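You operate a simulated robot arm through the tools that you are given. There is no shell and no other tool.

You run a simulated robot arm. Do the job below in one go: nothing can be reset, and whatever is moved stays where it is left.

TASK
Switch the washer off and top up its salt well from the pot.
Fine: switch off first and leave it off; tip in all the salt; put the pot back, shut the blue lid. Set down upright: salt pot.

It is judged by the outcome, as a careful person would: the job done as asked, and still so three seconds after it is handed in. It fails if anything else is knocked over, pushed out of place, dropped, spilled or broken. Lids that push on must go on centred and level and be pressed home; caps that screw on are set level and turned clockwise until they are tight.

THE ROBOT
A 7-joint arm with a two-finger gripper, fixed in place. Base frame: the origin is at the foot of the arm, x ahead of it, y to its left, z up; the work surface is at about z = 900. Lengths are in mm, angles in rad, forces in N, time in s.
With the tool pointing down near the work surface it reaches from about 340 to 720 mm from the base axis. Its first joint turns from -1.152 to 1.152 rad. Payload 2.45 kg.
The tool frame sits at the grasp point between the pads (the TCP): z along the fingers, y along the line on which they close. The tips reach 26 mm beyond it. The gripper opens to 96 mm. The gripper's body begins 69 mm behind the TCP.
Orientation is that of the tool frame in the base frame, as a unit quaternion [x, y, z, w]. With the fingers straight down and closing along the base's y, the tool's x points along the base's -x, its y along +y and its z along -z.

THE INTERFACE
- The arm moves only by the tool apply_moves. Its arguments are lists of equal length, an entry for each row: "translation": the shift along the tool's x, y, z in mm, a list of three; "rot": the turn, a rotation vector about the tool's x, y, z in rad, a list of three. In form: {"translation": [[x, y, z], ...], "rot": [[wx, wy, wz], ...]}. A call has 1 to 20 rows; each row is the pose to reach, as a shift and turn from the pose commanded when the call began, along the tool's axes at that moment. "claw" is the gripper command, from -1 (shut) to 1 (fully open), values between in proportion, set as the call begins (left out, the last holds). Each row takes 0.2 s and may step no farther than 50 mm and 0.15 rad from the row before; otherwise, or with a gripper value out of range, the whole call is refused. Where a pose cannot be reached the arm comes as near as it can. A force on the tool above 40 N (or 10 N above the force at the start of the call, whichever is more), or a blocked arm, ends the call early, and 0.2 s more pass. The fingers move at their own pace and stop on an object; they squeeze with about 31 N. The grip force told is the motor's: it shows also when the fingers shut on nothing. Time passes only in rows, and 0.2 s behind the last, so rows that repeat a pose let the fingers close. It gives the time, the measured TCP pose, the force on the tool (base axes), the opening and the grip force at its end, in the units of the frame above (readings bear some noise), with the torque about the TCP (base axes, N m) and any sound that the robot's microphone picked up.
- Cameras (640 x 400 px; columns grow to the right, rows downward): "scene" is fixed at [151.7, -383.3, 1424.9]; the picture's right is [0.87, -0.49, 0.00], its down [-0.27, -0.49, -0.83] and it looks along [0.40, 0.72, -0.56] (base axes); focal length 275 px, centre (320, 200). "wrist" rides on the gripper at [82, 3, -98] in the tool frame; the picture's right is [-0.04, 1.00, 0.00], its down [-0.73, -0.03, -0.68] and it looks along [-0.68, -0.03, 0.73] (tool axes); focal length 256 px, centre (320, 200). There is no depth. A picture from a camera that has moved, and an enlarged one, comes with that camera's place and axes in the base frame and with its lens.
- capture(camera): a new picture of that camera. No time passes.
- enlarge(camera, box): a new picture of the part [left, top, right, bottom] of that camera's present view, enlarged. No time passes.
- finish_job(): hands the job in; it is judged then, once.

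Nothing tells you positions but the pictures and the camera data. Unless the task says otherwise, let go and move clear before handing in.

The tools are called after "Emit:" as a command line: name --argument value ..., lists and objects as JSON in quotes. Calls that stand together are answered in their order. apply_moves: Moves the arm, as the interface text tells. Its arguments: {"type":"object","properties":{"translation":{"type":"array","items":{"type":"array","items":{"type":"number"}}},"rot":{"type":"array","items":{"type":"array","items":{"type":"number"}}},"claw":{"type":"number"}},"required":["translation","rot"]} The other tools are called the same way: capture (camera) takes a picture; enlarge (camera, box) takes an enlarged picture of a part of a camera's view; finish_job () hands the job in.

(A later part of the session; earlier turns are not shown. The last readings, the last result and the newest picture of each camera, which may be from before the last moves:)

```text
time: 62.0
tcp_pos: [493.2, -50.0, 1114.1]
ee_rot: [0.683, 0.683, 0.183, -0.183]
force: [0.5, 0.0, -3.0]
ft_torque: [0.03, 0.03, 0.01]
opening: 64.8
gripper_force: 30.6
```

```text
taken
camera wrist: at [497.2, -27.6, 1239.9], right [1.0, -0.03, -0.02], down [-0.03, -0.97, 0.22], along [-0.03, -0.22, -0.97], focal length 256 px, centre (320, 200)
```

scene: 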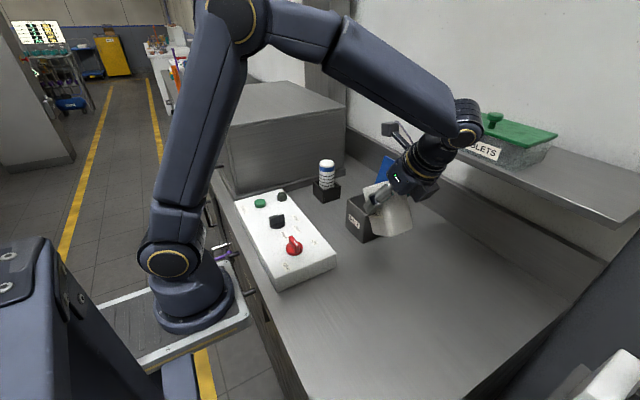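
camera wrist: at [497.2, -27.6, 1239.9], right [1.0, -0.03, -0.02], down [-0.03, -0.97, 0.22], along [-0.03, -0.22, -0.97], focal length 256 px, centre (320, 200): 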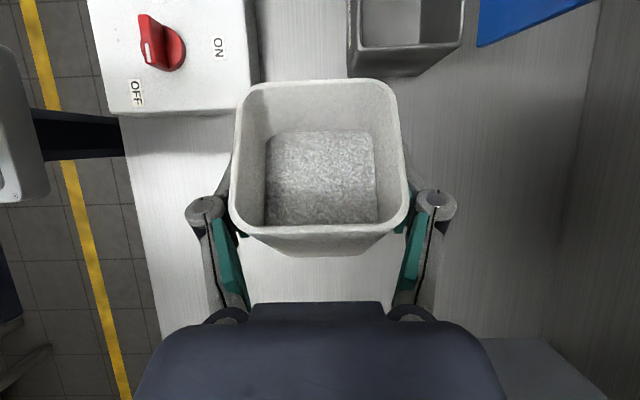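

Clearances look good. Continuing to bring the pot's lip over the well opening, still tilted 30°.

Emit:
apply_moves --translation '[[22.3, 24.5, 16], [44.5, 49, 32], [66.8, 74, 47.8], [66.8, 74, 47.8]]' --rot '[[0, 0, 0], [0, 0, 0], [0, 0, 0], [0, 0, 0]]'

Emit:
capture --camera "scene"

Emit:
capture --camera "wrist"

Emit:
enlarge --camera "scene" --box '[320, 100, 480, 260]'

```text
time: 63.0
tcp_pos: [568.3, 32.1, 1104.2]
ee_rot: [0.683, 0.683, 0.183, -0.183]
force: [0.5, -0.1, -2.5]
ft_torque: [0.04, 0.01, -0.02]
opening: 64.7
gripper_force: 30.8
```

```text
taken
```

scene: 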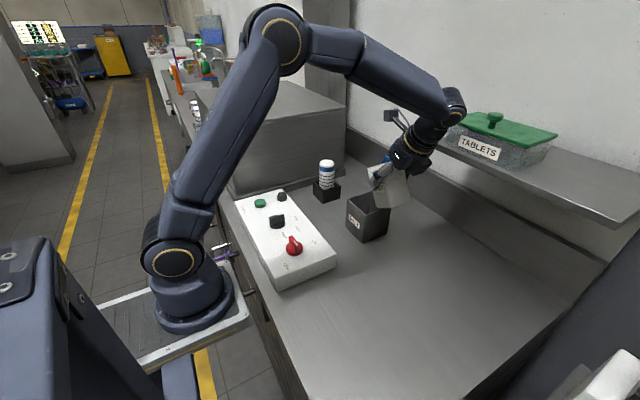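

```text
taken
camera wrist: at [570.9, 52.7, 1231.7], right [1.0, -0.03, -0.02], down [-0.03, -0.97, 0.22], along [-0.03, -0.22, -0.97], focal length 256 px, centre (320, 200)
```

wrist: 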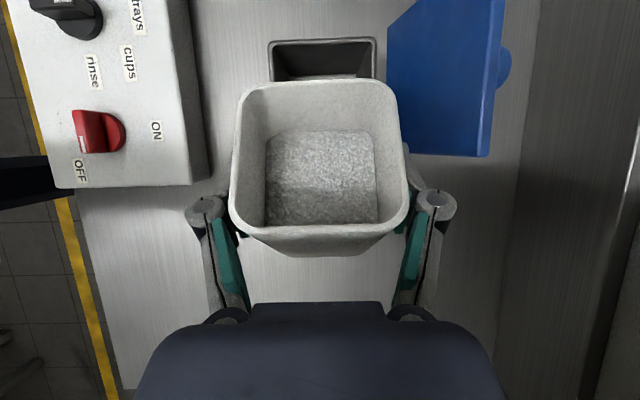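

```text
2.50 times, centred on (400, 180) of scene
camera zoom: at [151.8, -383.3, 1424.9], right [0.87, -0.49, 0.0], down [-0.27, -0.49, -0.83], along [0.4, 0.72, -0.56], focal length 689 px, centre (120, 250)
```

zoom: 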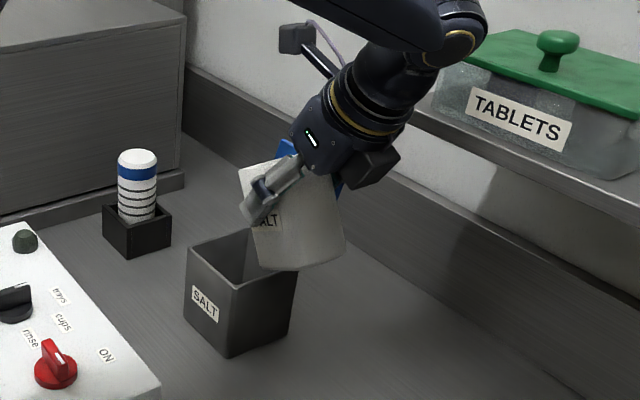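

The lip is over the well opening, whose centre is about (571, 91). I'll tilt further in steps, keeping the lip above the opening.

Emit:
apply_moves --translation '[[-0.5, 0.8, 4], [-1, 1.5, 8.1], [-1.4, 2.3, 12.2], [-1.9, 3, 16.2], [-1.9, 3, 16.2]]' --rot '[[0, -0.087, 0], [0, -0.175, 0], [0, -0.262, 0], [0, -0.349, 0], [0, -0.349, 0]]'

Emit:
capture --camera "wrist"

Emit:
enlarge --camera "scene" --box '[320, 100, 480, 260]'

```text
time: 64.2
tcp_pos: [569.4, 36.9, 1090.6]
ee_rot: [0.704, 0.705, 0.061, -0.061]
force: [-0.2, 0.3, -3.4]
ft_torque: [0.09, 0.02, 0.02]
opening: 64.6
gripper_force: 31.1
```

```text
taken
camera wrist: at [574.0, 100.9, 1201.5], right [1.0, -0.04, -0.01], down [-0.03, -0.84, 0.54], along [-0.03, -0.54, -0.84], focal length 256 px, centre (320, 200)
```

wrist: 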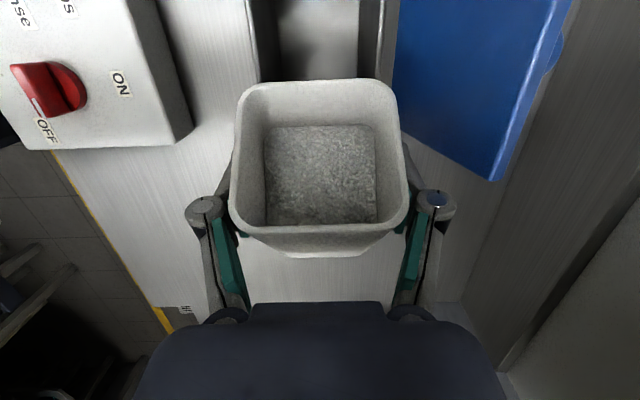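

```text
2.50 times, centred on (400, 180) of scene
camera zoom: at [151.8, -383.3, 1424.9], right [0.87, -0.49, 0.0], down [-0.27, -0.49, -0.83], along [0.4, 0.72, -0.56], focal length 689 px, centre (120, 250)
```

zoom: 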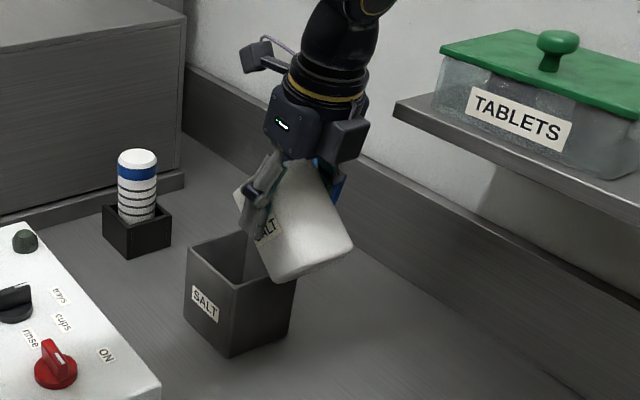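

Emit:
apply_moves --translation '[[0.7, 0, 4.2], [1.3, 0, 8.4], [2, 0, 12.5], [2.6, 0, 16.7], [2.6, 0, 16.7]]' --rot '[[0, -0.087, 0], [0, -0.175, 0], [0, -0.262, 0], [0, -0.349, 0], [0, -0.349, 0]]'

Emit:
capture --camera "wrist"

Emit:
enlarge --camera "scene" --box '[320, 100, 480, 260]'

```text
time: 65.4
tcp_pos: [571.3, 44.0, 1075.2]
ee_rot: [0.704, 0.705, -0.062, 0.062]
force: [0.6, -0.2, -2.9]
ft_torque: [0.09, -0.03, 0.01]
opening: 64.9
gripper_force: 31.5
```

```text
taken
camera wrist: at [574.6, 141.5, 1156.9], right [1.0, -0.04, 0.01], down [-0.03, -0.6, 0.8], along [-0.03, -0.8, -0.6], focal length 256 px, centre (320, 200)
```

wrist: 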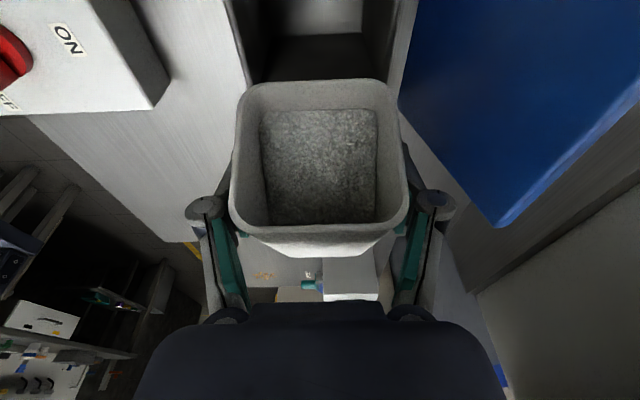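

```text
2.50 times, centred on (400, 180) of scene
camera zoom: at [151.8, -383.3, 1424.9], right [0.87, -0.49, 0.0], down [-0.27, -0.49, -0.83], along [0.4, 0.72, -0.56], focal length 689 px, centre (120, 250)
```

zoom: 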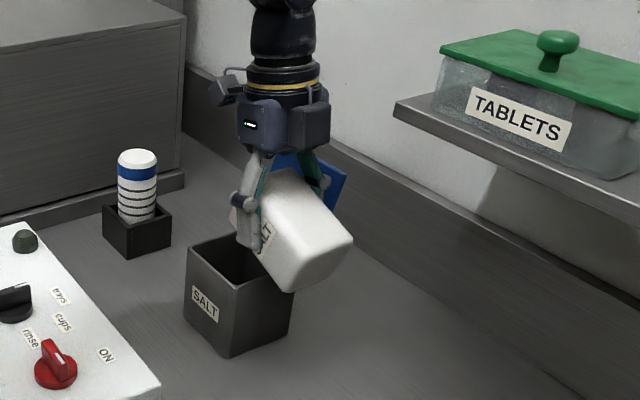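

Emit:
apply_moves --translation '[[3.2, 0, 2.8], [6.4, 0, 5.7], [9.6, 0, 8.5], [9.6, 0, 8.5], [9.6, 0, 8.5]]' --rot '[[0, -0.087, 0], [0, -0.175, 0], [0, -0.262, 0], [0, -0.262, 0], [0, -0.262, 0]]'

Emit:
capture --camera "wrist"

Emit:
enlarge --camera "scene" --box '[320, 100, 480, 260]'

```text
time: 66.6
tcp_pos: [570.7, 50.5, 1064.6]
ee_rot: [0.69, 0.691, -0.153, 0.154]
force: [0.2, 1.2, -2.4]
ft_torque: [0.1, -0.03, 0.03]
opening: 64.5
gripper_force: 31.4
```

```text
taken
camera wrist: at [574.3, 166.7, 1118.8], right [1.0, -0.04, 0.02], down [-0.03, -0.38, 0.93], along [-0.03, -0.93, -0.38], focal length 256 px, centre (320, 200)
```

wrist: 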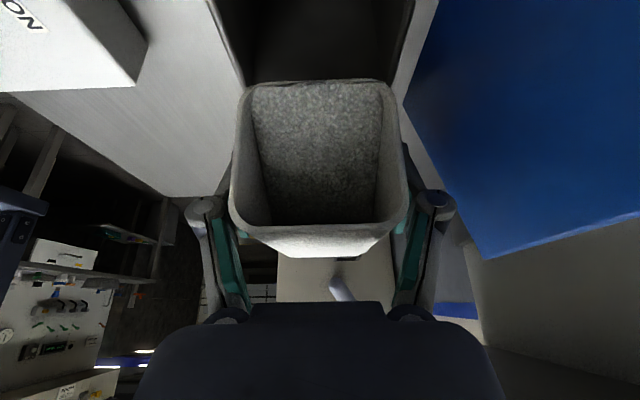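

```text
2.50 times, centred on (400, 180) of scene
camera zoom: at [151.8, -383.3, 1424.9], right [0.87, -0.49, 0.0], down [-0.27, -0.49, -0.83], along [0.4, 0.72, -0.56], focal length 689 px, centre (120, 250)
```

zoom: 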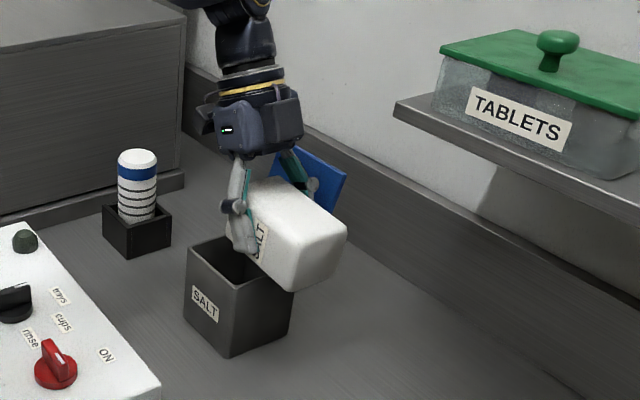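

The salt has slid to the lip, and the lip is squarely over the opening. Continuing to tilt.

Emit:
apply_moves --translation '[[2.3, 0, -1.6], [4.6, 0, -3.3], [6.9, 0, -4.9], [9.1, 0, -6.5], [9.1, 0, -6.5], [9.1, 0, -6.5]]' --rot '[[0, -0.066, 0], [0, -0.131, 0], [0, -0.197, 0], [0, -0.262, 0], [0, -0.262, 0], [0, -0.262, 0]]'

Emit:
capture --camera "wrist"

Emit:
enlarge --camera "scene" --box '[320, 100, 480, 260]'

```text
time: 68.0
tcp_pos: [569.9, 63.4, 1067.1]
ee_rot: [0.664, 0.664, -0.242, 0.243]
force: [-0.1, -0.3, -2.0]
ft_torque: [0.08, 0.0, 0.01]
opening: 64.6
gripper_force: 31.4
```

```text
taken
camera wrist: at [573.9, 187.8, 1089.3], right [1.0, -0.03, 0.03], down [-0.03, -0.12, 0.99], along [-0.03, -0.99, -0.13], focal length 256 px, centre (320, 200)
```

wrist: 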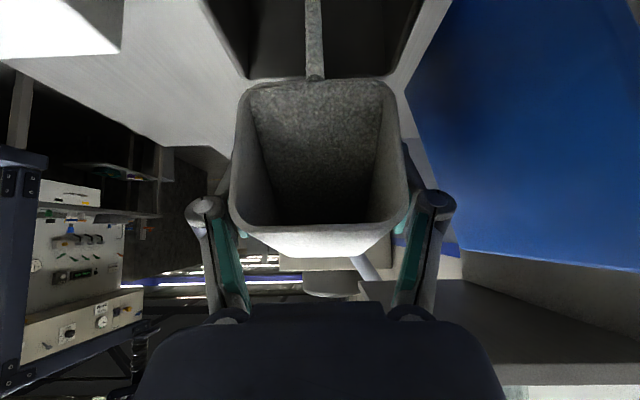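

```text
2.50 times, centred on (400, 180) of scene
camera zoom: at [151.8, -383.3, 1424.9], right [0.87, -0.49, 0.0], down [-0.27, -0.49, -0.83], along [0.4, 0.72, -0.56], focal length 689 px, centre (120, 250)
```

zoom: 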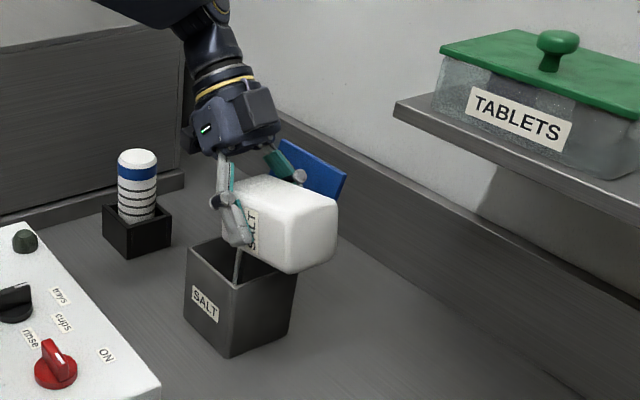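

A stream of salt is falling from the lip into the well and the weight is dropping. I'll hold here briefly, then continue tilting.

Emit:
apply_moves --translation '[[0, 0, 0], [0, 0, 0], [0, 0, 0], [0, 0, 0], [0, 0, 0], [0, 0, 0], [0, 0, 0], [0, 0, 0], [0, 0, 0], [0, 0, 0]]' --rot '[[0, 0, 0], [0, 0, 0], [0, 0, 0], [0, 0, 0], [0, 0, 0], [0, 0, 0], [0, 0, 0], [0, 0, 0], [0, 0, 0], [0, 0, 0]]'

Emit:
capture --camera "wrist"

Emit:
enlarge --camera "scene" --box '[345, 180, 425, 260]'

```text
time: 70.2
tcp_pos: [569.8, 61.8, 1066.5]
ee_rot: [0.664, 0.665, -0.242, 0.242]
force: [0.1, 0.4, -2.5]
ft_torque: [0.12, 0.02, 0.0]
opening: 64.7
gripper_force: 30.9
```

```text
taken
camera wrist: at [573.9, 187.8, 1089.3], right [1.0, -0.03, 0.03], down [-0.03, -0.12, 0.99], along [-0.03, -0.99, -0.13], focal length 256 px, centre (320, 200)
```

wrist: 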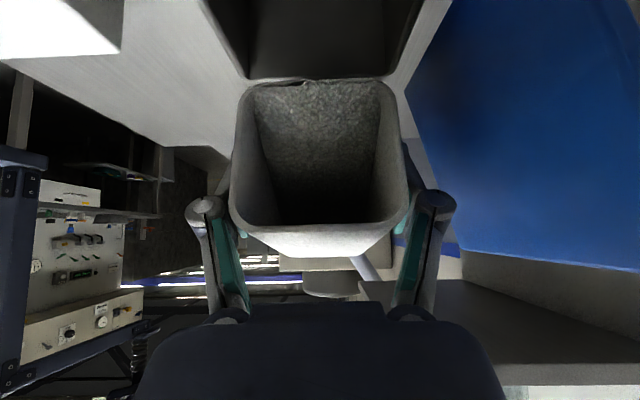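

```text
5.00 times, centred on (385, 220) of scene
camera zoom: at [151.8, -383.3, 1424.9], right [0.87, -0.49, 0.0], down [-0.27, -0.49, -0.83], along [0.4, 0.72, -0.56], focal length 1377 px, centre (-5, 100)
```

zoom: 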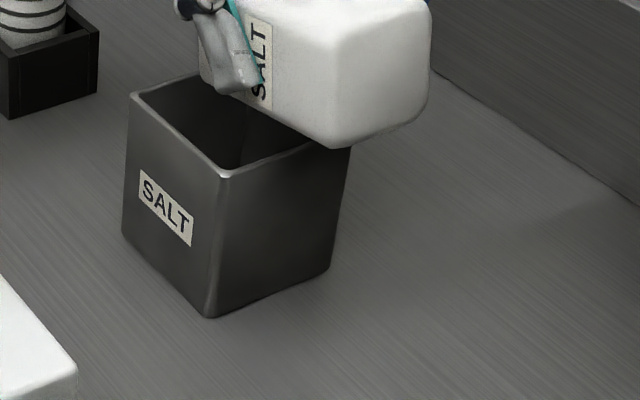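

The stream stopped as the salt settled at this angle. Tilting further, in small steps with a hold.

Emit:
apply_moves --translation '[[1.7, 0, -2.1], [3.4, 0, -4.2], [5.1, 0, -6.2], [6.8, 0, -8.3], [6.8, 0, -8.3], [6.8, 0, -8.3], [6.8, 0, -8.3], [6.8, 0, -8.3], [6.8, 0, -8.3], [6.8, 0, -8.3]]' --rot '[[0, -0.066, 0], [0, -0.131, 0], [0, -0.197, 0], [0, -0.262, 0], [0, -0.262, 0], [0, -0.262, 0], [0, -0.262, 0], [0, -0.262, 0], [0, -0.262, 0], [0, -0.262, 0]]'

Emit:
capture --camera "wrist"

Emit:
enlarge --camera "scene" --box '[320, 100, 480, 260]'

```text
time: 72.4
tcp_pos: [570.4, 73.0, 1067.7]
ee_rot: [0.627, 0.627, -0.327, 0.327]
force: [-1.0, 0.3, -0.5]
ft_torque: [0.03, 0.01, -0.03]
opening: 64.6
gripper_force: 31.0
```

```text
taken
camera wrist: at [574.4, 200.5, 1058.3], right [1.0, -0.02, 0.03], down [-0.03, 0.14, 0.99], along [-0.03, -0.99, 0.14], focal length 256 px, centre (320, 200)
```

wrist: 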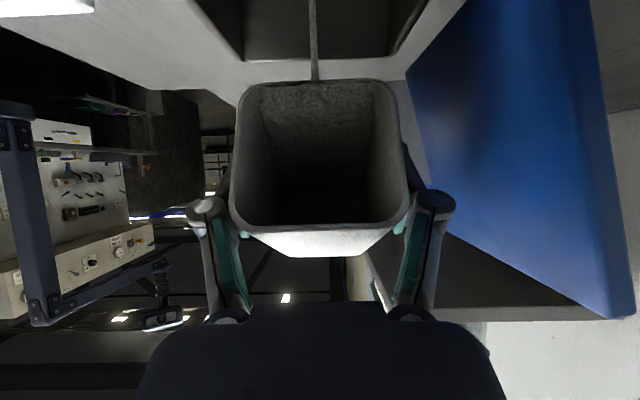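

```text
2.50 times, centred on (400, 180) of scene
camera zoom: at [151.8, -383.3, 1424.9], right [0.87, -0.49, 0.0], down [-0.27, -0.49, -0.83], along [0.4, 0.72, -0.56], focal length 689 px, centre (120, 250)
```

zoom: 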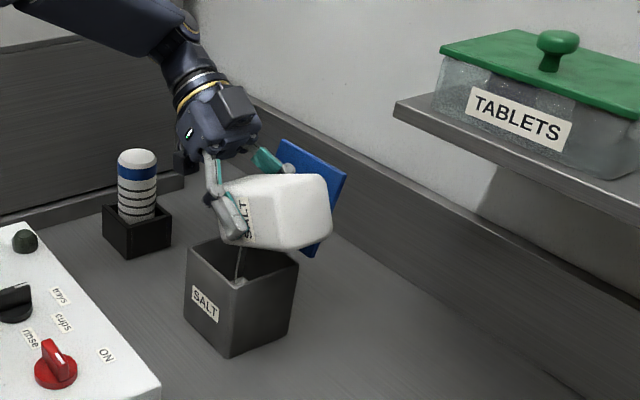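

Still pouring into the well. Continuing to about 130° and holding.

Emit:
apply_moves --translation '[[0, 0, 0], [0, 0, 0], [0, 0, 0], [1.5, 0, -2.5], [2.9, 0, -5], [4.4, 0, -7.5], [5.8, 0, -10], [5.8, 0, -10], [5.8, 0, -10], [5.8, 0, -10], [5.8, 0, -10], [5.8, 0, -10], [5.8, 0, -10]]' --rot '[[0, 0, 0], [0, 0, 0], [0, 0, 0], [0, -0.066, 0], [0, -0.131, 0], [0, -0.197, 0], [0, -0.262, 0], [0, -0.262, 0], [0, -0.262, 0], [0, -0.262, 0], [0, -0.262, 0], [0, -0.262, 0], [0, -0.262, 0]]'

Emit:
capture --camera "wrist"

Emit:
enlarge --camera "scene" --box '[320, 100, 480, 260]'

```text
time: 75.2
tcp_pos: [570.8, 84.0, 1069.2]
ee_rot: [0.579, 0.578, -0.407, 0.406]
force: [0.5, 0.3, -1.1]
ft_torque: [0.02, 0.0, -0.02]
opening: 63.9
gripper_force: 31.9
```

```text
taken
camera wrist: at [574.4, 204.7, 1026.6], right [1.0, -0.01, 0.04], down [-0.03, 0.39, 0.92], along [-0.03, -0.92, 0.39], focal length 256 px, centre (320, 200)
```

wrist: 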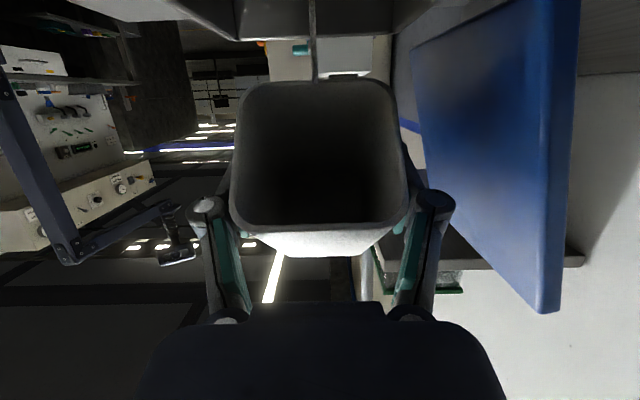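

```text
2.50 times, centred on (400, 180) of scene
camera zoom: at [151.8, -383.3, 1424.9], right [0.87, -0.49, 0.0], down [-0.27, -0.49, -0.83], along [0.4, 0.72, -0.56], focal length 689 px, centre (120, 250)
```

zoom: 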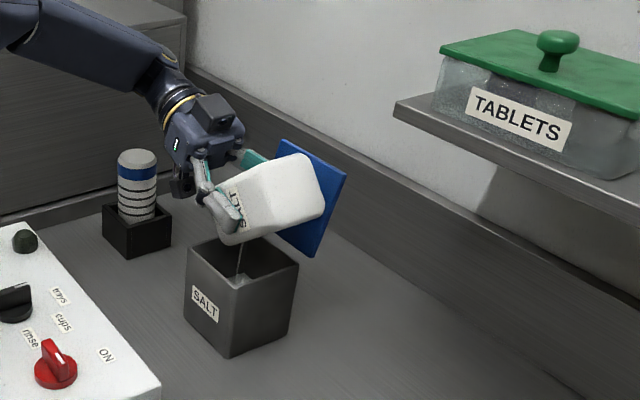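

A thin stream still flows. Holding, then going to about 145° to empty it completely.

Emit:
apply_moves --translation '[[0, 0, 0], [0, 0, 0], [0, 0, 0], [0, 0, 0], [0, 0, 0], [0, 0, 0], [0, 0, 0], [0, 0, 0], [0, 0, 0], [0, 0, 0], [0, 0, 0], [0, 0, 0], [0, 0, 0], [0, 0, 0], [0, 0, 0]]' --rot '[[0, 0, 0], [0, 0, 0], [0, 0, 0], [0, 0, 0], [0, 0, 0], [0, 0, 0], [0, 0, 0], [0, 0, 0], [0, 0, 0], [0, 0, 0], [0, 0, 0], [0, 0, 0], [0, 0, 0], [0, 0, 0], [0, 0, 0]]'

Emit:
enlarge --camera "wrist" --box '[210, 0, 430, 250]'

Emit:
enlarge --camera "scene" --box '[345, 160, 425, 250]'

```text
time: 78.4
tcp_pos: [571.8, 84.3, 1068.5]
ee_rot: [0.579, 0.58, -0.405, 0.406]
force: [0.2, 0.2, -0.9]
ft_torque: [0.02, -0.03, 0.01]
opening: 64.2
gripper_force: 31.6
```

```text
1.60 times, centred on (320, 125) of wrist
camera zoom: at [574.4, 204.7, 1026.6], right [1.0, -0.01, 0.04], down [-0.03, 0.39, 0.92], along [-0.03, -0.92, 0.39], focal length 410 px, centre (320, 320)
```

zoom: 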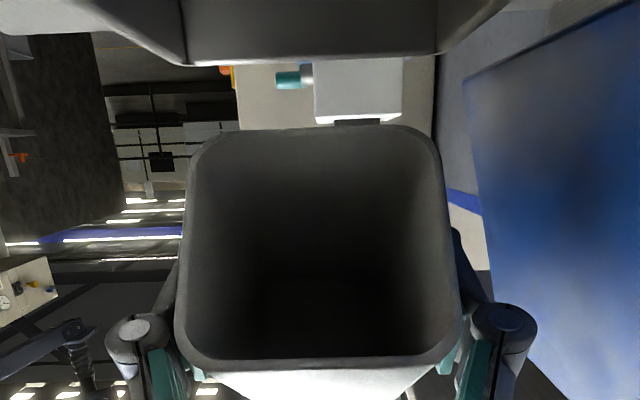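

```text
4.44 times, centred on (385, 205) of scene
camera zoom: at [151.8, -383.3, 1424.9], right [0.87, -0.49, 0.0], down [-0.27, -0.49, -0.83], along [0.4, 0.72, -0.56], focal length 1224 px, centre (31, 178)
```

zoom: 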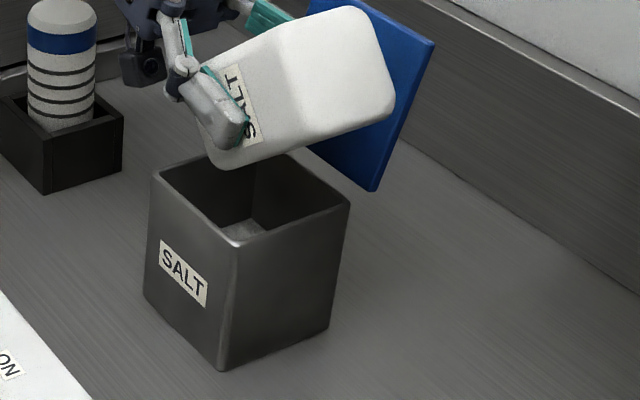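

The stream has stopped and the pot looks empty. To be sure nothing is left, I'll raise it a bit (the tube nearby is tall) and tip to about 142°.

Emit:
apply_moves --translation '[[-13, 0, -9], [-26.4, 0, -18.1], [-26.4, 0, -18.1], [-26.4, 0, -18.1], [-26.4, 0, -18.1], [-26.4, 0, -18.1], [-26.4, 0, -18.1], [-26.4, 0, -18.1]]' --rot '[[0, 0, 0], [0, 0, 0], [0, -0.07, 0], [0, -0.14, 0], [0, -0.21, 0], [0, -0.21, 0], [0, -0.21, 0], [0, -0.21, 0]]'

Emit:
capture --camera "wrist"

Emit:
enlarge --camera "scene" --box '[310, 120, 450, 260]'

```text
time: 80.2
tcp_pos: [570.9, 91.9, 1100.8]
ee_rot: [0.533, 0.533, -0.464, 0.465]
force: [0.0, -0.3, -0.5]
ft_torque: [0.0, -0.01, -0.01]
opening: 64.0
gripper_force: 31.0
```

```text
taken
camera wrist: at [574.4, 200.4, 1033.5], right [1.0, 0.0, 0.04], down [-0.03, 0.57, 0.82], along [-0.03, -0.82, 0.57], focal length 256 px, centre (320, 200)
```

wrist: 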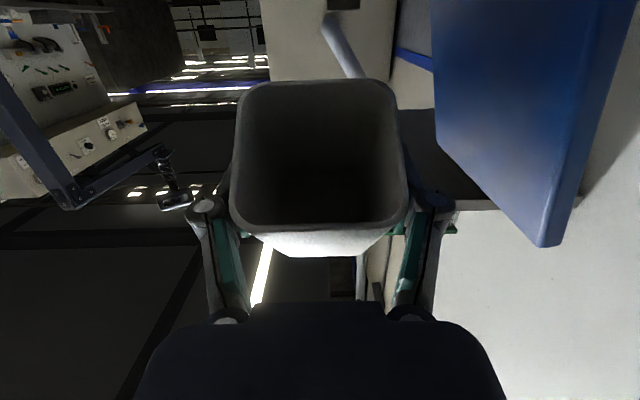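

```text
2.86 times, centred on (380, 190) of scene
camera zoom: at [151.8, -383.3, 1424.9], right [0.87, -0.49, 0.0], down [-0.27, -0.49, -0.83], along [0.4, 0.72, -0.56], focal length 787 px, centre (149, 229)
```

zoom: 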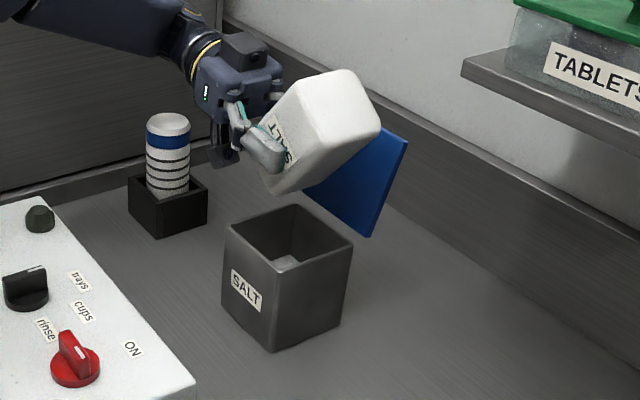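

The pot is empty, the salt is in the well, and nothing has spilled around it. I'm turning the pot back toward upright along the same path.

Emit:
apply_moves --translation '[[0, 0, 0], [-1.3, 0, 4.6], [-2.5, 0, 9.1], [-3.8, 0, 13.7], [-5, 0, 18.2], [-6.3, 0, 22.8], [-7.6, 0, 27.4], [-8.8, 0, 31.9], [-10.1, 0, 36.5], [-11.4, 0, 41], [-12.6, 0, 45.6], [-13.9, 0, 50.2], [-15.1, 0, 54.7], [-16.4, 0, 59.3], [-16.4, 0, 59.3], [-16.4, 0, 59.3]]' --rot '[[0, 0.13, 0], [0, 0.26, 0], [0, 0.39, 0], [0, 0.52, 0], [0, 0.65, 0], [0, 0.78, 0], [0, 0.91, 0], [0, 1.04, 0], [0, 1.17, 0], [0, 1.3, 0], [0, 1.43, 0], [0, 1.56, 0], [0, 1.69, 0], [0, 1.82, 0], [0, 1.955, 0], [0, 1.955, 0]]'

Emit:
capture --camera "wrist"

Emit:
capture --camera "scene"

```text
time: 83.6
tcp_pos: [571.5, 30.9, 1107.5]
ee_rot: [0.682, 0.684, 0.182, -0.184]
force: [0.0, 0.6, -0.6]
ft_torque: [0.02, -0.02, 0.04]
opening: 63.9
gripper_force: 30.9
```

```text
taken
camera wrist: at [574.6, 52.7, 1234.9], right [1.0, -0.03, -0.02], down [-0.03, -0.97, 0.22], along [-0.03, -0.22, -0.98], focal length 256 px, centre (320, 200)
```

wrist: 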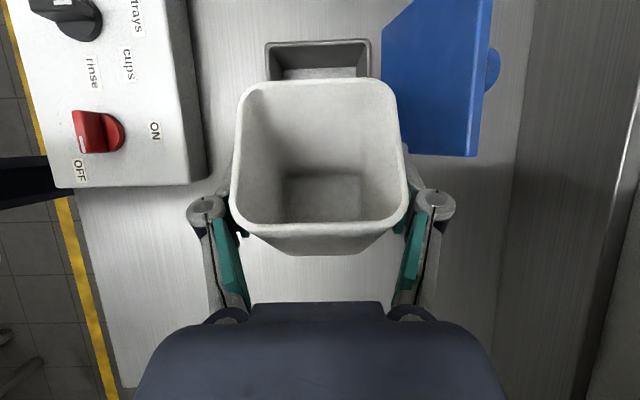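

```text
taken
```

scene: 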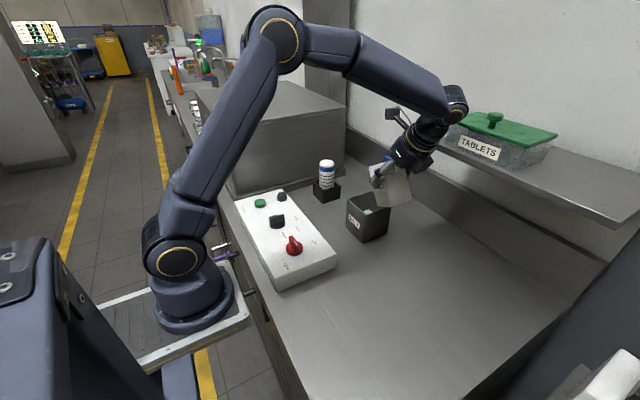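

The pot is visibly empty, and the knob and everything else are unchanged. I'm carrying it back to its original place.

Emit:
apply_moves --translation '[[-22.2, -24.9, -13.8], [-44.4, -49.8, -27.7], [-66.6, -74.7, -41.5], [-88.9, -99.6, -55.4], [-111, -124.4, -69.2], [-133.3, -149.3, -83], [-155.5, -174.2, -96.9], [-177.7, -199.1, -110.7], [-177.7, -199.1, -110.7]]' --rot '[[0.005, 0, -0.009], [0.01, 0, -0.018], [0.015, 0, -0.027], [0.02, 0, -0.036], [0.026, 0, -0.044], [0.031, 0, -0.053], [0.036, 0, -0.062], [0.041, 0, -0.071], [0.041, 0, -0.071]]'

Emit:
apply_moves --translation '[[0, 0, 0], [0, 0, 0], [0, 0, 0], [0, 0, 0], [0, 0, 0], [0, 0, 0], [0, 0, 0]]' --rot '[[0, 0.09, 0], [0, 0.18, 0], [0, 0.27, 0], [0, 0.36, 0], [0, 0.45, 0], [0, 0.524, 0], [0, 0.524, 0]]'

Emit:
capture --camera "wrist"

Emit:
capture --camera "scene"

```text
time: 85.6
tcp_pos: [370.9, -179.8, 1116.7]
ee_rot: [0.654, 0.711, 0.175, -0.189]
force: [0.3, -0.3, -0.2]
ft_torque: [0.01, -0.03, -0.01]
opening: 64.4
gripper_force: 31.2
```

```text
time: 87.2
tcp_pos: [373.3, -178.4, 1116.4]
ee_rot: [0.586, 0.637, 0.339, -0.368]
force: [-0.6, -0.5, -0.7]
ft_torque: [0.02, -0.02, -0.02]
opening: 64.0
gripper_force: 30.9
```

```text
taken
camera wrist: at [379.0, -222.1, 1236.4], right [1.0, 0.06, -0.03], down [0.05, -0.95, -0.3], along [-0.05, 0.29, -0.95], focal length 256 px, centre (320, 200)
```

wrist: 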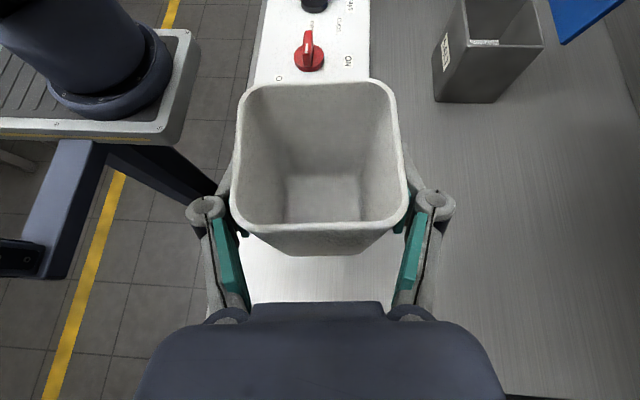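

```text
taken
```

scene: 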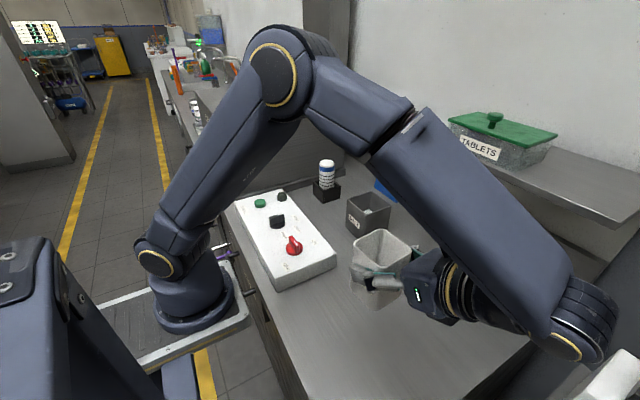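

The pot is upright again above its original spot. Lowering it down.

Emit:
apply_moves --translation '[[-26, 0, 15], [-52, 0, 30], [-78, 0, 45], [-100, 0, 57.7], [-115, 0, 66.4], [-123, 0, 71], [-123, 0, 71]]' --rot '[[0, 0, 0], [0, 0, 0], [0, 0, 0], [0, 0, 0], [0, 0, 0], [0, 0, 0], [0, 0, 0]]'

Emit:
enlarge --camera "scene" --box '[320, 260, 440, 390]'

```text
time: 88.8
tcp_pos: [373.1, -179.0, 974.4]
ee_rot: [0.587, 0.638, 0.338, -0.367]
force: [-0.7, 0.4, -1.2]
ft_torque: [-0.02, 0.0, 0.01]
opening: 64.0
gripper_force: 31.2
```

```text
3.08 times, centred on (380, 325) of scene
camera zoom: at [151.8, -383.3, 1424.9], right [0.87, -0.49, 0.0], down [-0.27, -0.49, -0.83], along [0.4, 0.72, -0.56], focal length 848 px, centre (135, -185)
```

zoom: 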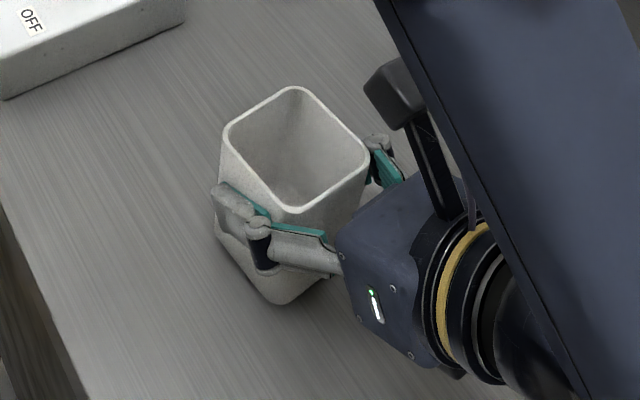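

Emit:
apply_moves --translation '[[-1.7, 0, 1], [-3.5, 0, 2], [-5.2, 0, 3], [-6.1, 0, 3.5], [-6.1, 0, 3.5]]' --rot '[[0, 0, 0], [0, 0, 0], [0, 0, 0], [0, 0, 0], [0, 0, 0]]'

Emit:
enlarge --camera "scene" --box '[320, 260, 440, 390]'

```text
time: 90.0
tcp_pos: [371.8, -178.1, 967.4]
ee_rot: [0.586, 0.637, 0.339, -0.368]
force: [-0.8, -1.7, 13.7]
ft_torque: [0.41, 0.07, 0.03]
opening: 63.9
gripper_force: 30.7
```

```text
3.08 times, centred on (380, 325) of scene
camera zoom: at [151.6, -383.3, 1424.9], right [0.87, -0.49, 0.0], down [-0.27, -0.49, -0.83], along [0.4, 0.72, -0.56], focal length 848 px, centre (135, -185)
```

zoom: 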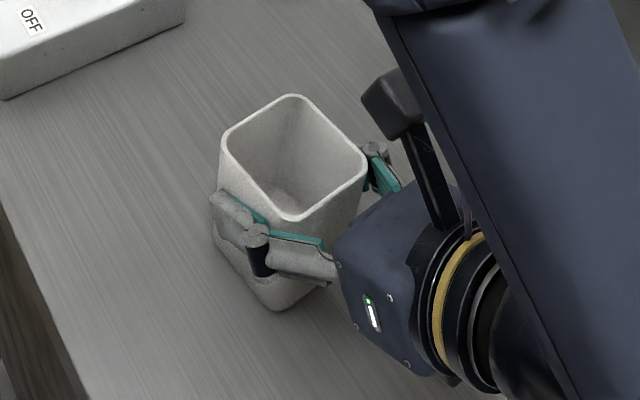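

The pot is on the counter with a contact force of about 14 N. Releasing gently.

Emit:
apply_moves --translation '[[0.4, 0, -0.2], [0.4, 0, -0.2], [0.4, 0, -0.2]]' --rot '[[0, 0, 0], [0, 0, 0], [0, 0, 0]]' --claw 0.5

Emit:
apply_moves --translation '[[0, 0, 0], [0, 0, 0], [0, 0, 0]]' --rot '[[0, 0, 0], [0, 0, 0], [0, 0, 0]]' --claw 1

Emit:
capture --camera "wrist"

Emit:
enlarge --camera "scene" --box '[320, 260, 440, 390]'

```text
time: 90.8
tcp_pos: [372.5, -178.6, 967.4]
ee_rot: [0.587, 0.637, 0.338, -0.367]
force: [-0.3, 0.2, -0.7]
ft_torque: [0.02, 0.01, 0.02]
opening: 71.7
gripper_force: 0.1
```

```text
time: 91.6
tcp_pos: [372.1, -177.9, 967.9]
ee_rot: [0.587, 0.637, 0.338, -0.367]
force: [0.4, 0.2, 0.4]
ft_torque: [0.02, -0.01, -0.01]
opening: 95.7
gripper_force: 0.0
```

```text
taken
camera wrist: at [379.0, -222.2, 1087.8], right [1.0, 0.06, -0.03], down [0.05, -0.95, -0.29], along [-0.05, 0.29, -0.95], focal length 256 px, centre (320, 200)
```

wrist: 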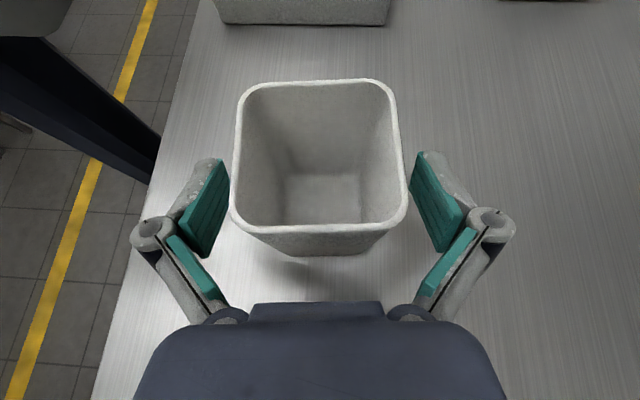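

```text
3.08 times, centred on (380, 325) of scene
camera zoom: at [151.7, -383.3, 1424.9], right [0.87, -0.49, 0.0], down [-0.27, -0.49, -0.83], along [0.4, 0.72, -0.56], focal length 848 px, centre (135, -185)
```

zoom: 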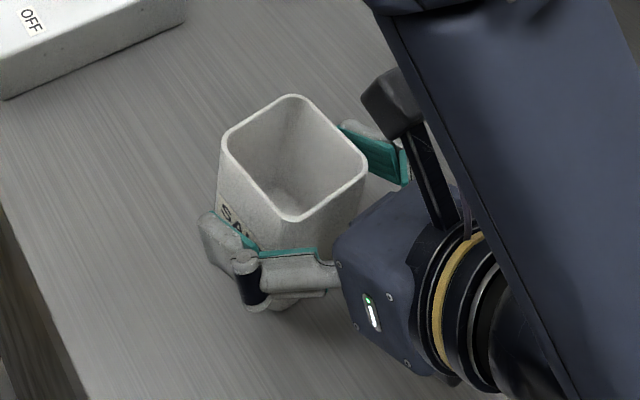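

The pot stands upright and is released. Withdrawing straight up.

Emit:
apply_moves --translation '[[10, 0, -5.8], [35, 0, -20.2], [70, 0, -40.4], [105, 0, -60.6], [129, 0, -74.5], [129, 0, -74.5]]' --rot '[[0, 0, 0], [0, 0, 0], [0, 0, 0], [0, 0, 0], [0, 0, 0], [0, 0, 0]]'

Emit:
capture --camera "wrist"

Emit:
capture --camera "scene"

Emit:
enlarge --camera "scene" --box '[330, 275, 410, 375]'

```text
time: 93.0
tcp_pos: [371.2, -177.6, 1115.3]
ee_rot: [0.586, 0.638, 0.338, -0.368]
force: [0.5, 0.9, -0.5]
ft_torque: [-0.01, 0.0, -0.04]
opening: 95.9
gripper_force: 0.1
```

```text
taken
camera wrist: at [378.0, -220.7, 1236.2], right [1.0, 0.06, -0.04], down [0.05, -0.95, -0.29], along [-0.05, 0.29, -0.95], focal length 256 px, centre (320, 200)
```

wrist: 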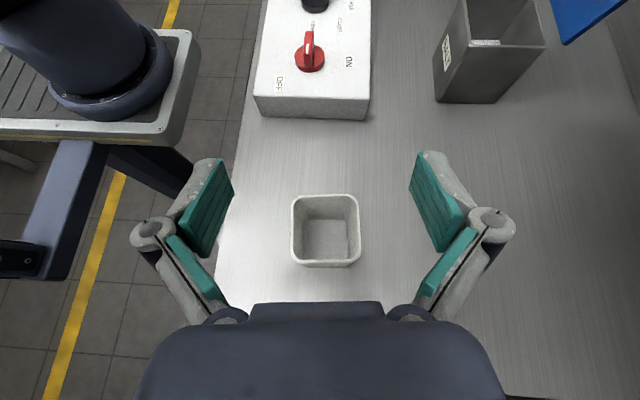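

```text
taken
```

scene: 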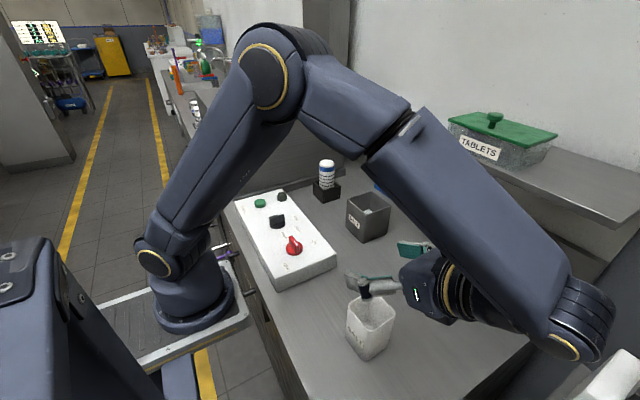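

```text
4.00 times, centred on (370, 325) of scene
camera zoom: at [151.7, -383.3, 1424.9], right [0.87, -0.49, 0.0], down [-0.27, -0.49, -0.83], along [0.4, 0.72, -0.56], focal length 1102 px, centre (120, -300)
```

zoom: 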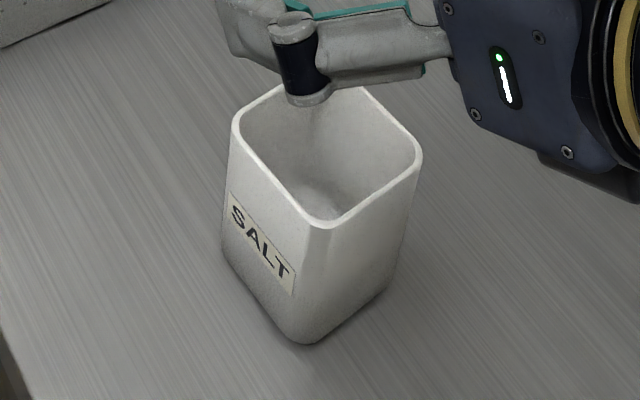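

The pot is back within about 2 mm of where it was. Now to shut the lid: first I'll straighten the tool back to vertical.

Emit:
apply_moves --translation '[[4, 0, -2.5], [9, 0, -5], [13, 0, -7.5], [17, 0, -10], [22, 0, -12.5], [26, 0, -15], [30, 0, -17.5], [34.6, 0, -20], [34.6, 0, -20]]' --rot '[[0, -0.131, 0], [0, -0.262, 0], [0, -0.393, 0], [0, -0.524, 0], [0, -0.654, 0], [0, -0.785, 0], [0, -0.916, 0], [0, -1.047, 0], [0, -1.047, 0]]' --claw -0.2

Emit:
capture --camera "scene"

```text
time: 95.0
tcp_pos: [371.9, -178.0, 1157.0]
ee_rot: [0.677, 0.736, 0.0, 0.002]
force: [-0.2, -0.4, -1.1]
ft_torque: [-0.01, 0.04, 0.03]
opening: 38.3
gripper_force: 0.1
```

```text
taken
```

scene: 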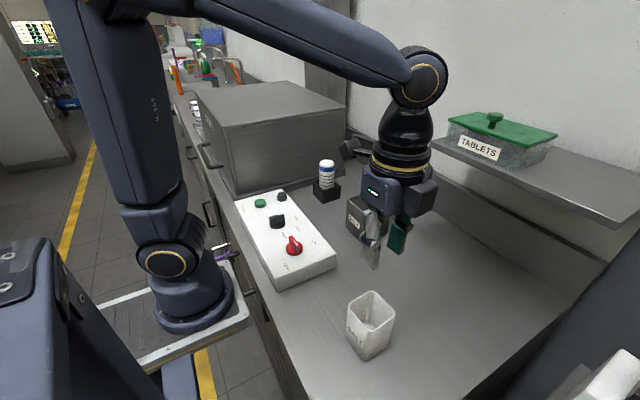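

The tool is vertical again. Moving to the well, still in front of the open lid.

Emit:
apply_moves --translation '[[30.3, 26.2, -1.5], [60.6, 52.4, -3], [91, 78.6, -4], [121.3, 104.8, -5], [151.6, 131, -6], [182, 157.2, -8], [212.3, 183.4, -9], [242.6, 209.6, -10], [242.6, 209.6, -10]]' --rot '[[0, 0, 0.01], [0, 0, 0.02], [0, 0, 0.031], [0, 0, 0.041], [0, 0, 0.051], [0, 0, 0.062], [0, 0, 0.072], [0, 0, 0.082], [0, 0, 0.082]]'

Emit:
capture --camera "wrist"

Emit:
enlarge --camera "scene" --box '[320, 110, 450, 250]'

```text
time: 97.0
tcp_pos: [561.6, 80.2, 1166.6]
ee_rot: [0.707, 0.707, -0.001, 0.001]
force: [-0.4, 0.3, -0.2]
ft_torque: [-0.01, -0.03, 0.01]
opening: 38.4
gripper_force: 0.0
```

```text
taken
camera wrist: at [565.5, 161.6, 1264.8], right [1.0, -0.04, 0.0], down [-0.03, -0.73, 0.68], along [-0.03, -0.68, -0.73], focal length 256 px, centre (320, 200)
```

wrist: 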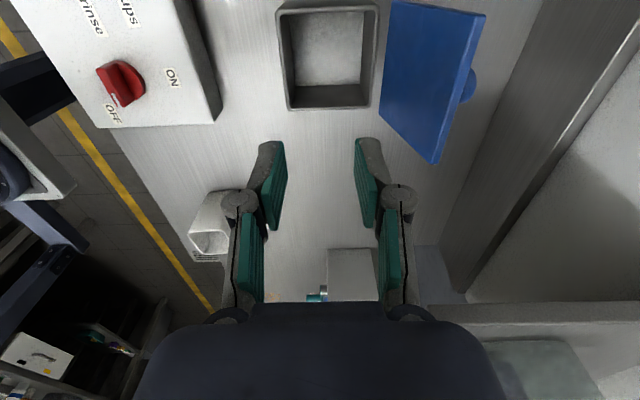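

```text
2.86 times, centred on (385, 180) of scene
camera zoom: at [151.8, -383.3, 1424.9], right [0.87, -0.49, 0.0], down [-0.27, -0.49, -0.83], along [0.4, 0.72, -0.56], focal length 787 px, centre (134, 257)
```

zoom: 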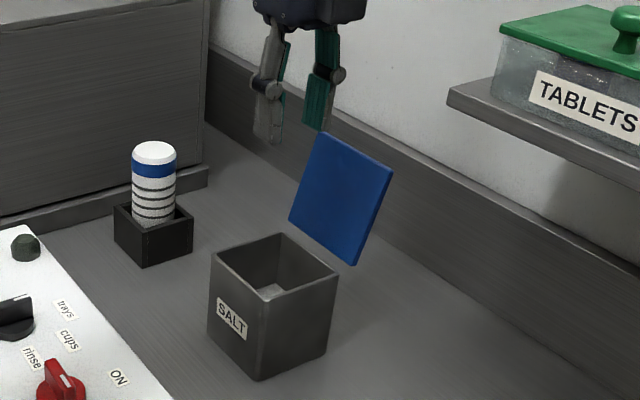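

The lid's free edge is near x≈650, z≈1098. I'll straddle it beside its knob at y≈121, one finger behind it, and draw it forward.

Emit:
apply_moves --translation '[[14, 30, 0], [28, 60, 0], [41, 91, 0], [41, 91, 0]]' --rot '[[0, 0, 0], [0, 0, 0], [0, 0, 0], [0, 0, 0]]'

Emit:
capture --camera "wrist"

Emit:
enlarge --camera "scene" --box '[320, 110, 450, 250]'

```text
time: 98.0
tcp_pos: [651.4, 123.1, 1166.2]
ee_rot: [0.708, 0.707, -0.002, 0.0]
force: [0.4, 0.6, 0.9]
ft_torque: [-0.01, 0.02, -0.01]
opening: 38.3
gripper_force: 0.2
```

```text
taken
camera wrist: at [655.3, 205.1, 1264.4], right [1.0, -0.04, 0.0], down [-0.03, -0.73, 0.68], along [-0.03, -0.68, -0.73], focal length 256 px, centre (320, 200)
```

wrist: 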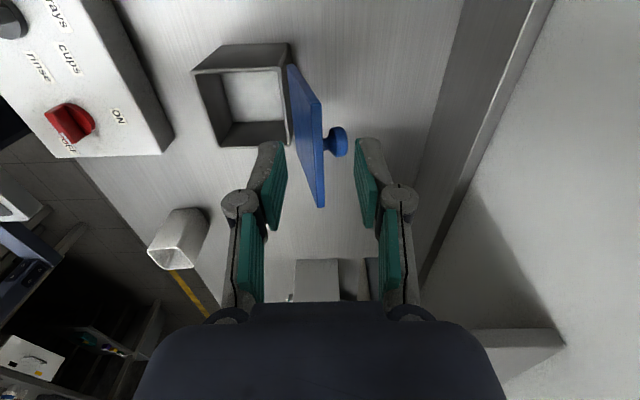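

```text
2.86 times, centred on (385, 180) of scene
camera zoom: at [151.8, -383.3, 1424.9], right [0.87, -0.49, 0.0], down [-0.27, -0.49, -0.83], along [0.4, 0.72, -0.56], focal length 787 px, centre (134, 257)
```

zoom: 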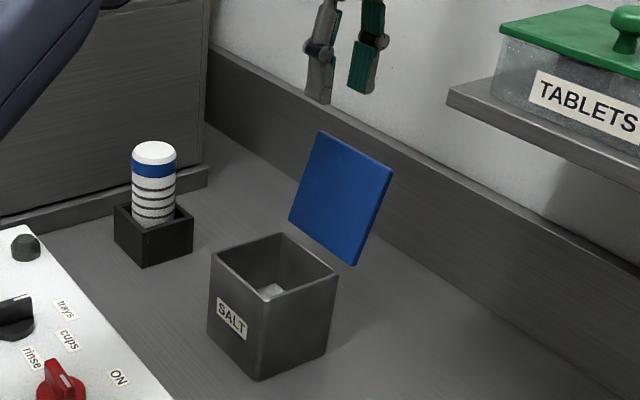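

Emit:
apply_moves --translation '[[0, 0, 20], [0, 0, 38], [0, 0, 52], [0, 0, 52]]' --rot '[[0, 0, 0], [0, 0, 0], [0, 0, 0], [0, 0, 0]]'

Emit:
capture --camera "wrist"

Emit:
enlarge --camera "scene" --box '[320, 110, 450, 250]'

```text
time: 99.0
tcp_pos: [651.5, 122.2, 1114.3]
ee_rot: [0.707, 0.708, -0.001, 0.001]
force: [-1.0, -0.2, -0.8]
ft_torque: [0.01, 0.01, 0.01]
opening: 38.5
gripper_force: 0.1
```

```text
taken
camera wrist: at [655.4, 204.2, 1212.6], right [1.0, -0.04, 0.0], down [-0.03, -0.73, 0.68], along [-0.03, -0.68, -0.73], focal length 256 px, centre (320, 200)
```

wrist: 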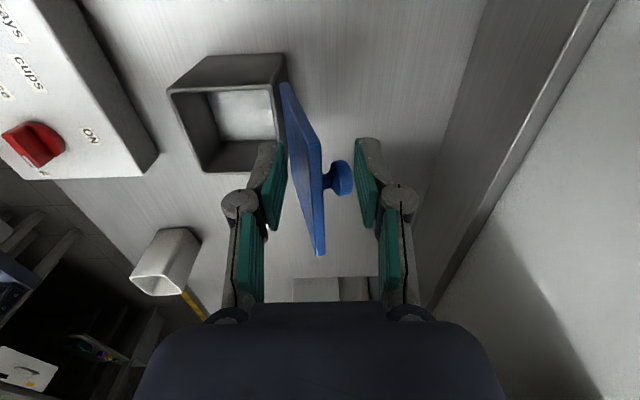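

```text
2.86 times, centred on (385, 180) of scene
camera zoom: at [151.7, -383.3, 1424.9], right [0.87, -0.49, 0.0], down [-0.27, -0.49, -0.83], along [0.4, 0.72, -0.56], focal length 787 px, centre (134, 257)
```

zoom: 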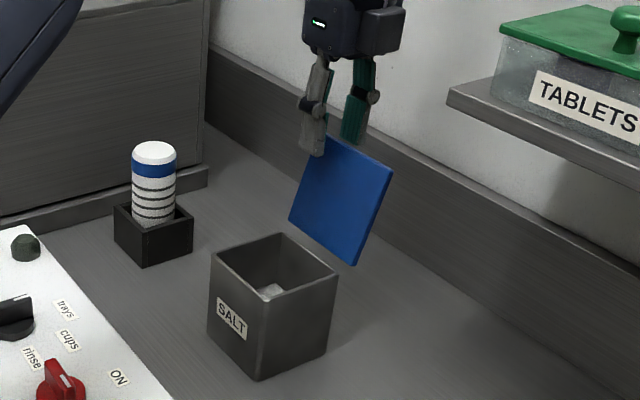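

The lid edge is between the fingers. I'll lower slightly more, then draw the lid forward.

Emit:
apply_moves --translation '[[0, 0, 7], [0, 0, 13], [0, -8, 13], [0, -16, 13], [0, -24, 13], [0, -32, 13], [0, -40, 13], [0, -48, 13], [0, -56, 13], [0, -64, 13], [0, -64, 13]]' --rot '[[0, 0, 0], [0, 0, 0], [0, 0, 0], [0, 0, 0], [0, 0, 0], [0, 0, 0], [0, 0, 0], [0, 0, 0], [0, 0, 0], [0, 0, 0], [0, 0, 0]]'

Emit:
capture --camera "wrist"

Emit:
enlarge --camera "scene" --box '[320, 110, 450, 250]'

```text
time: 101.4
tcp_pos: [588.3, 120.8, 1101.1]
ee_rot: [0.707, 0.707, -0.001, 0.0]
force: [0.6, -0.1, -0.1]
ft_torque: [-0.04, 0.0, -0.01]
opening: 38.5
gripper_force: 0.0
```

```text
taken
camera wrist: at [591.3, 203.0, 1199.5], right [1.0, -0.04, 0.0], down [-0.03, -0.73, 0.68], along [-0.03, -0.68, -0.73], focal length 256 px, centre (320, 200)
```

wrist: 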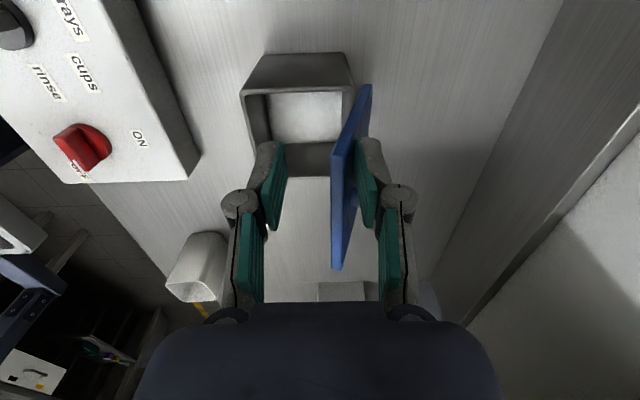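

```text
2.86 times, centred on (385, 180) of scene
camera zoom: at [151.7, -383.3, 1424.9], right [0.87, -0.49, 0.0], down [-0.27, -0.49, -0.83], along [0.4, 0.72, -0.56], focal length 787 px, centre (134, 257)
```

zoom: 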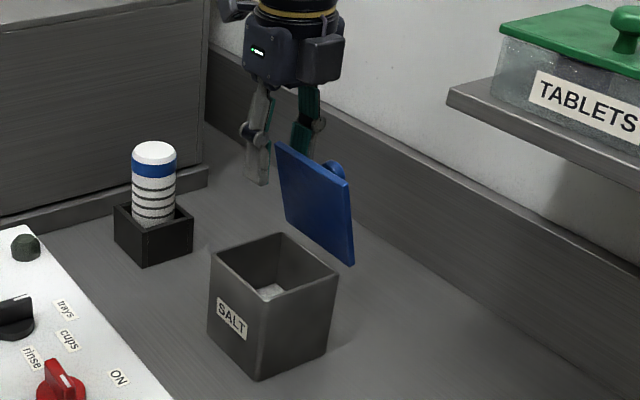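

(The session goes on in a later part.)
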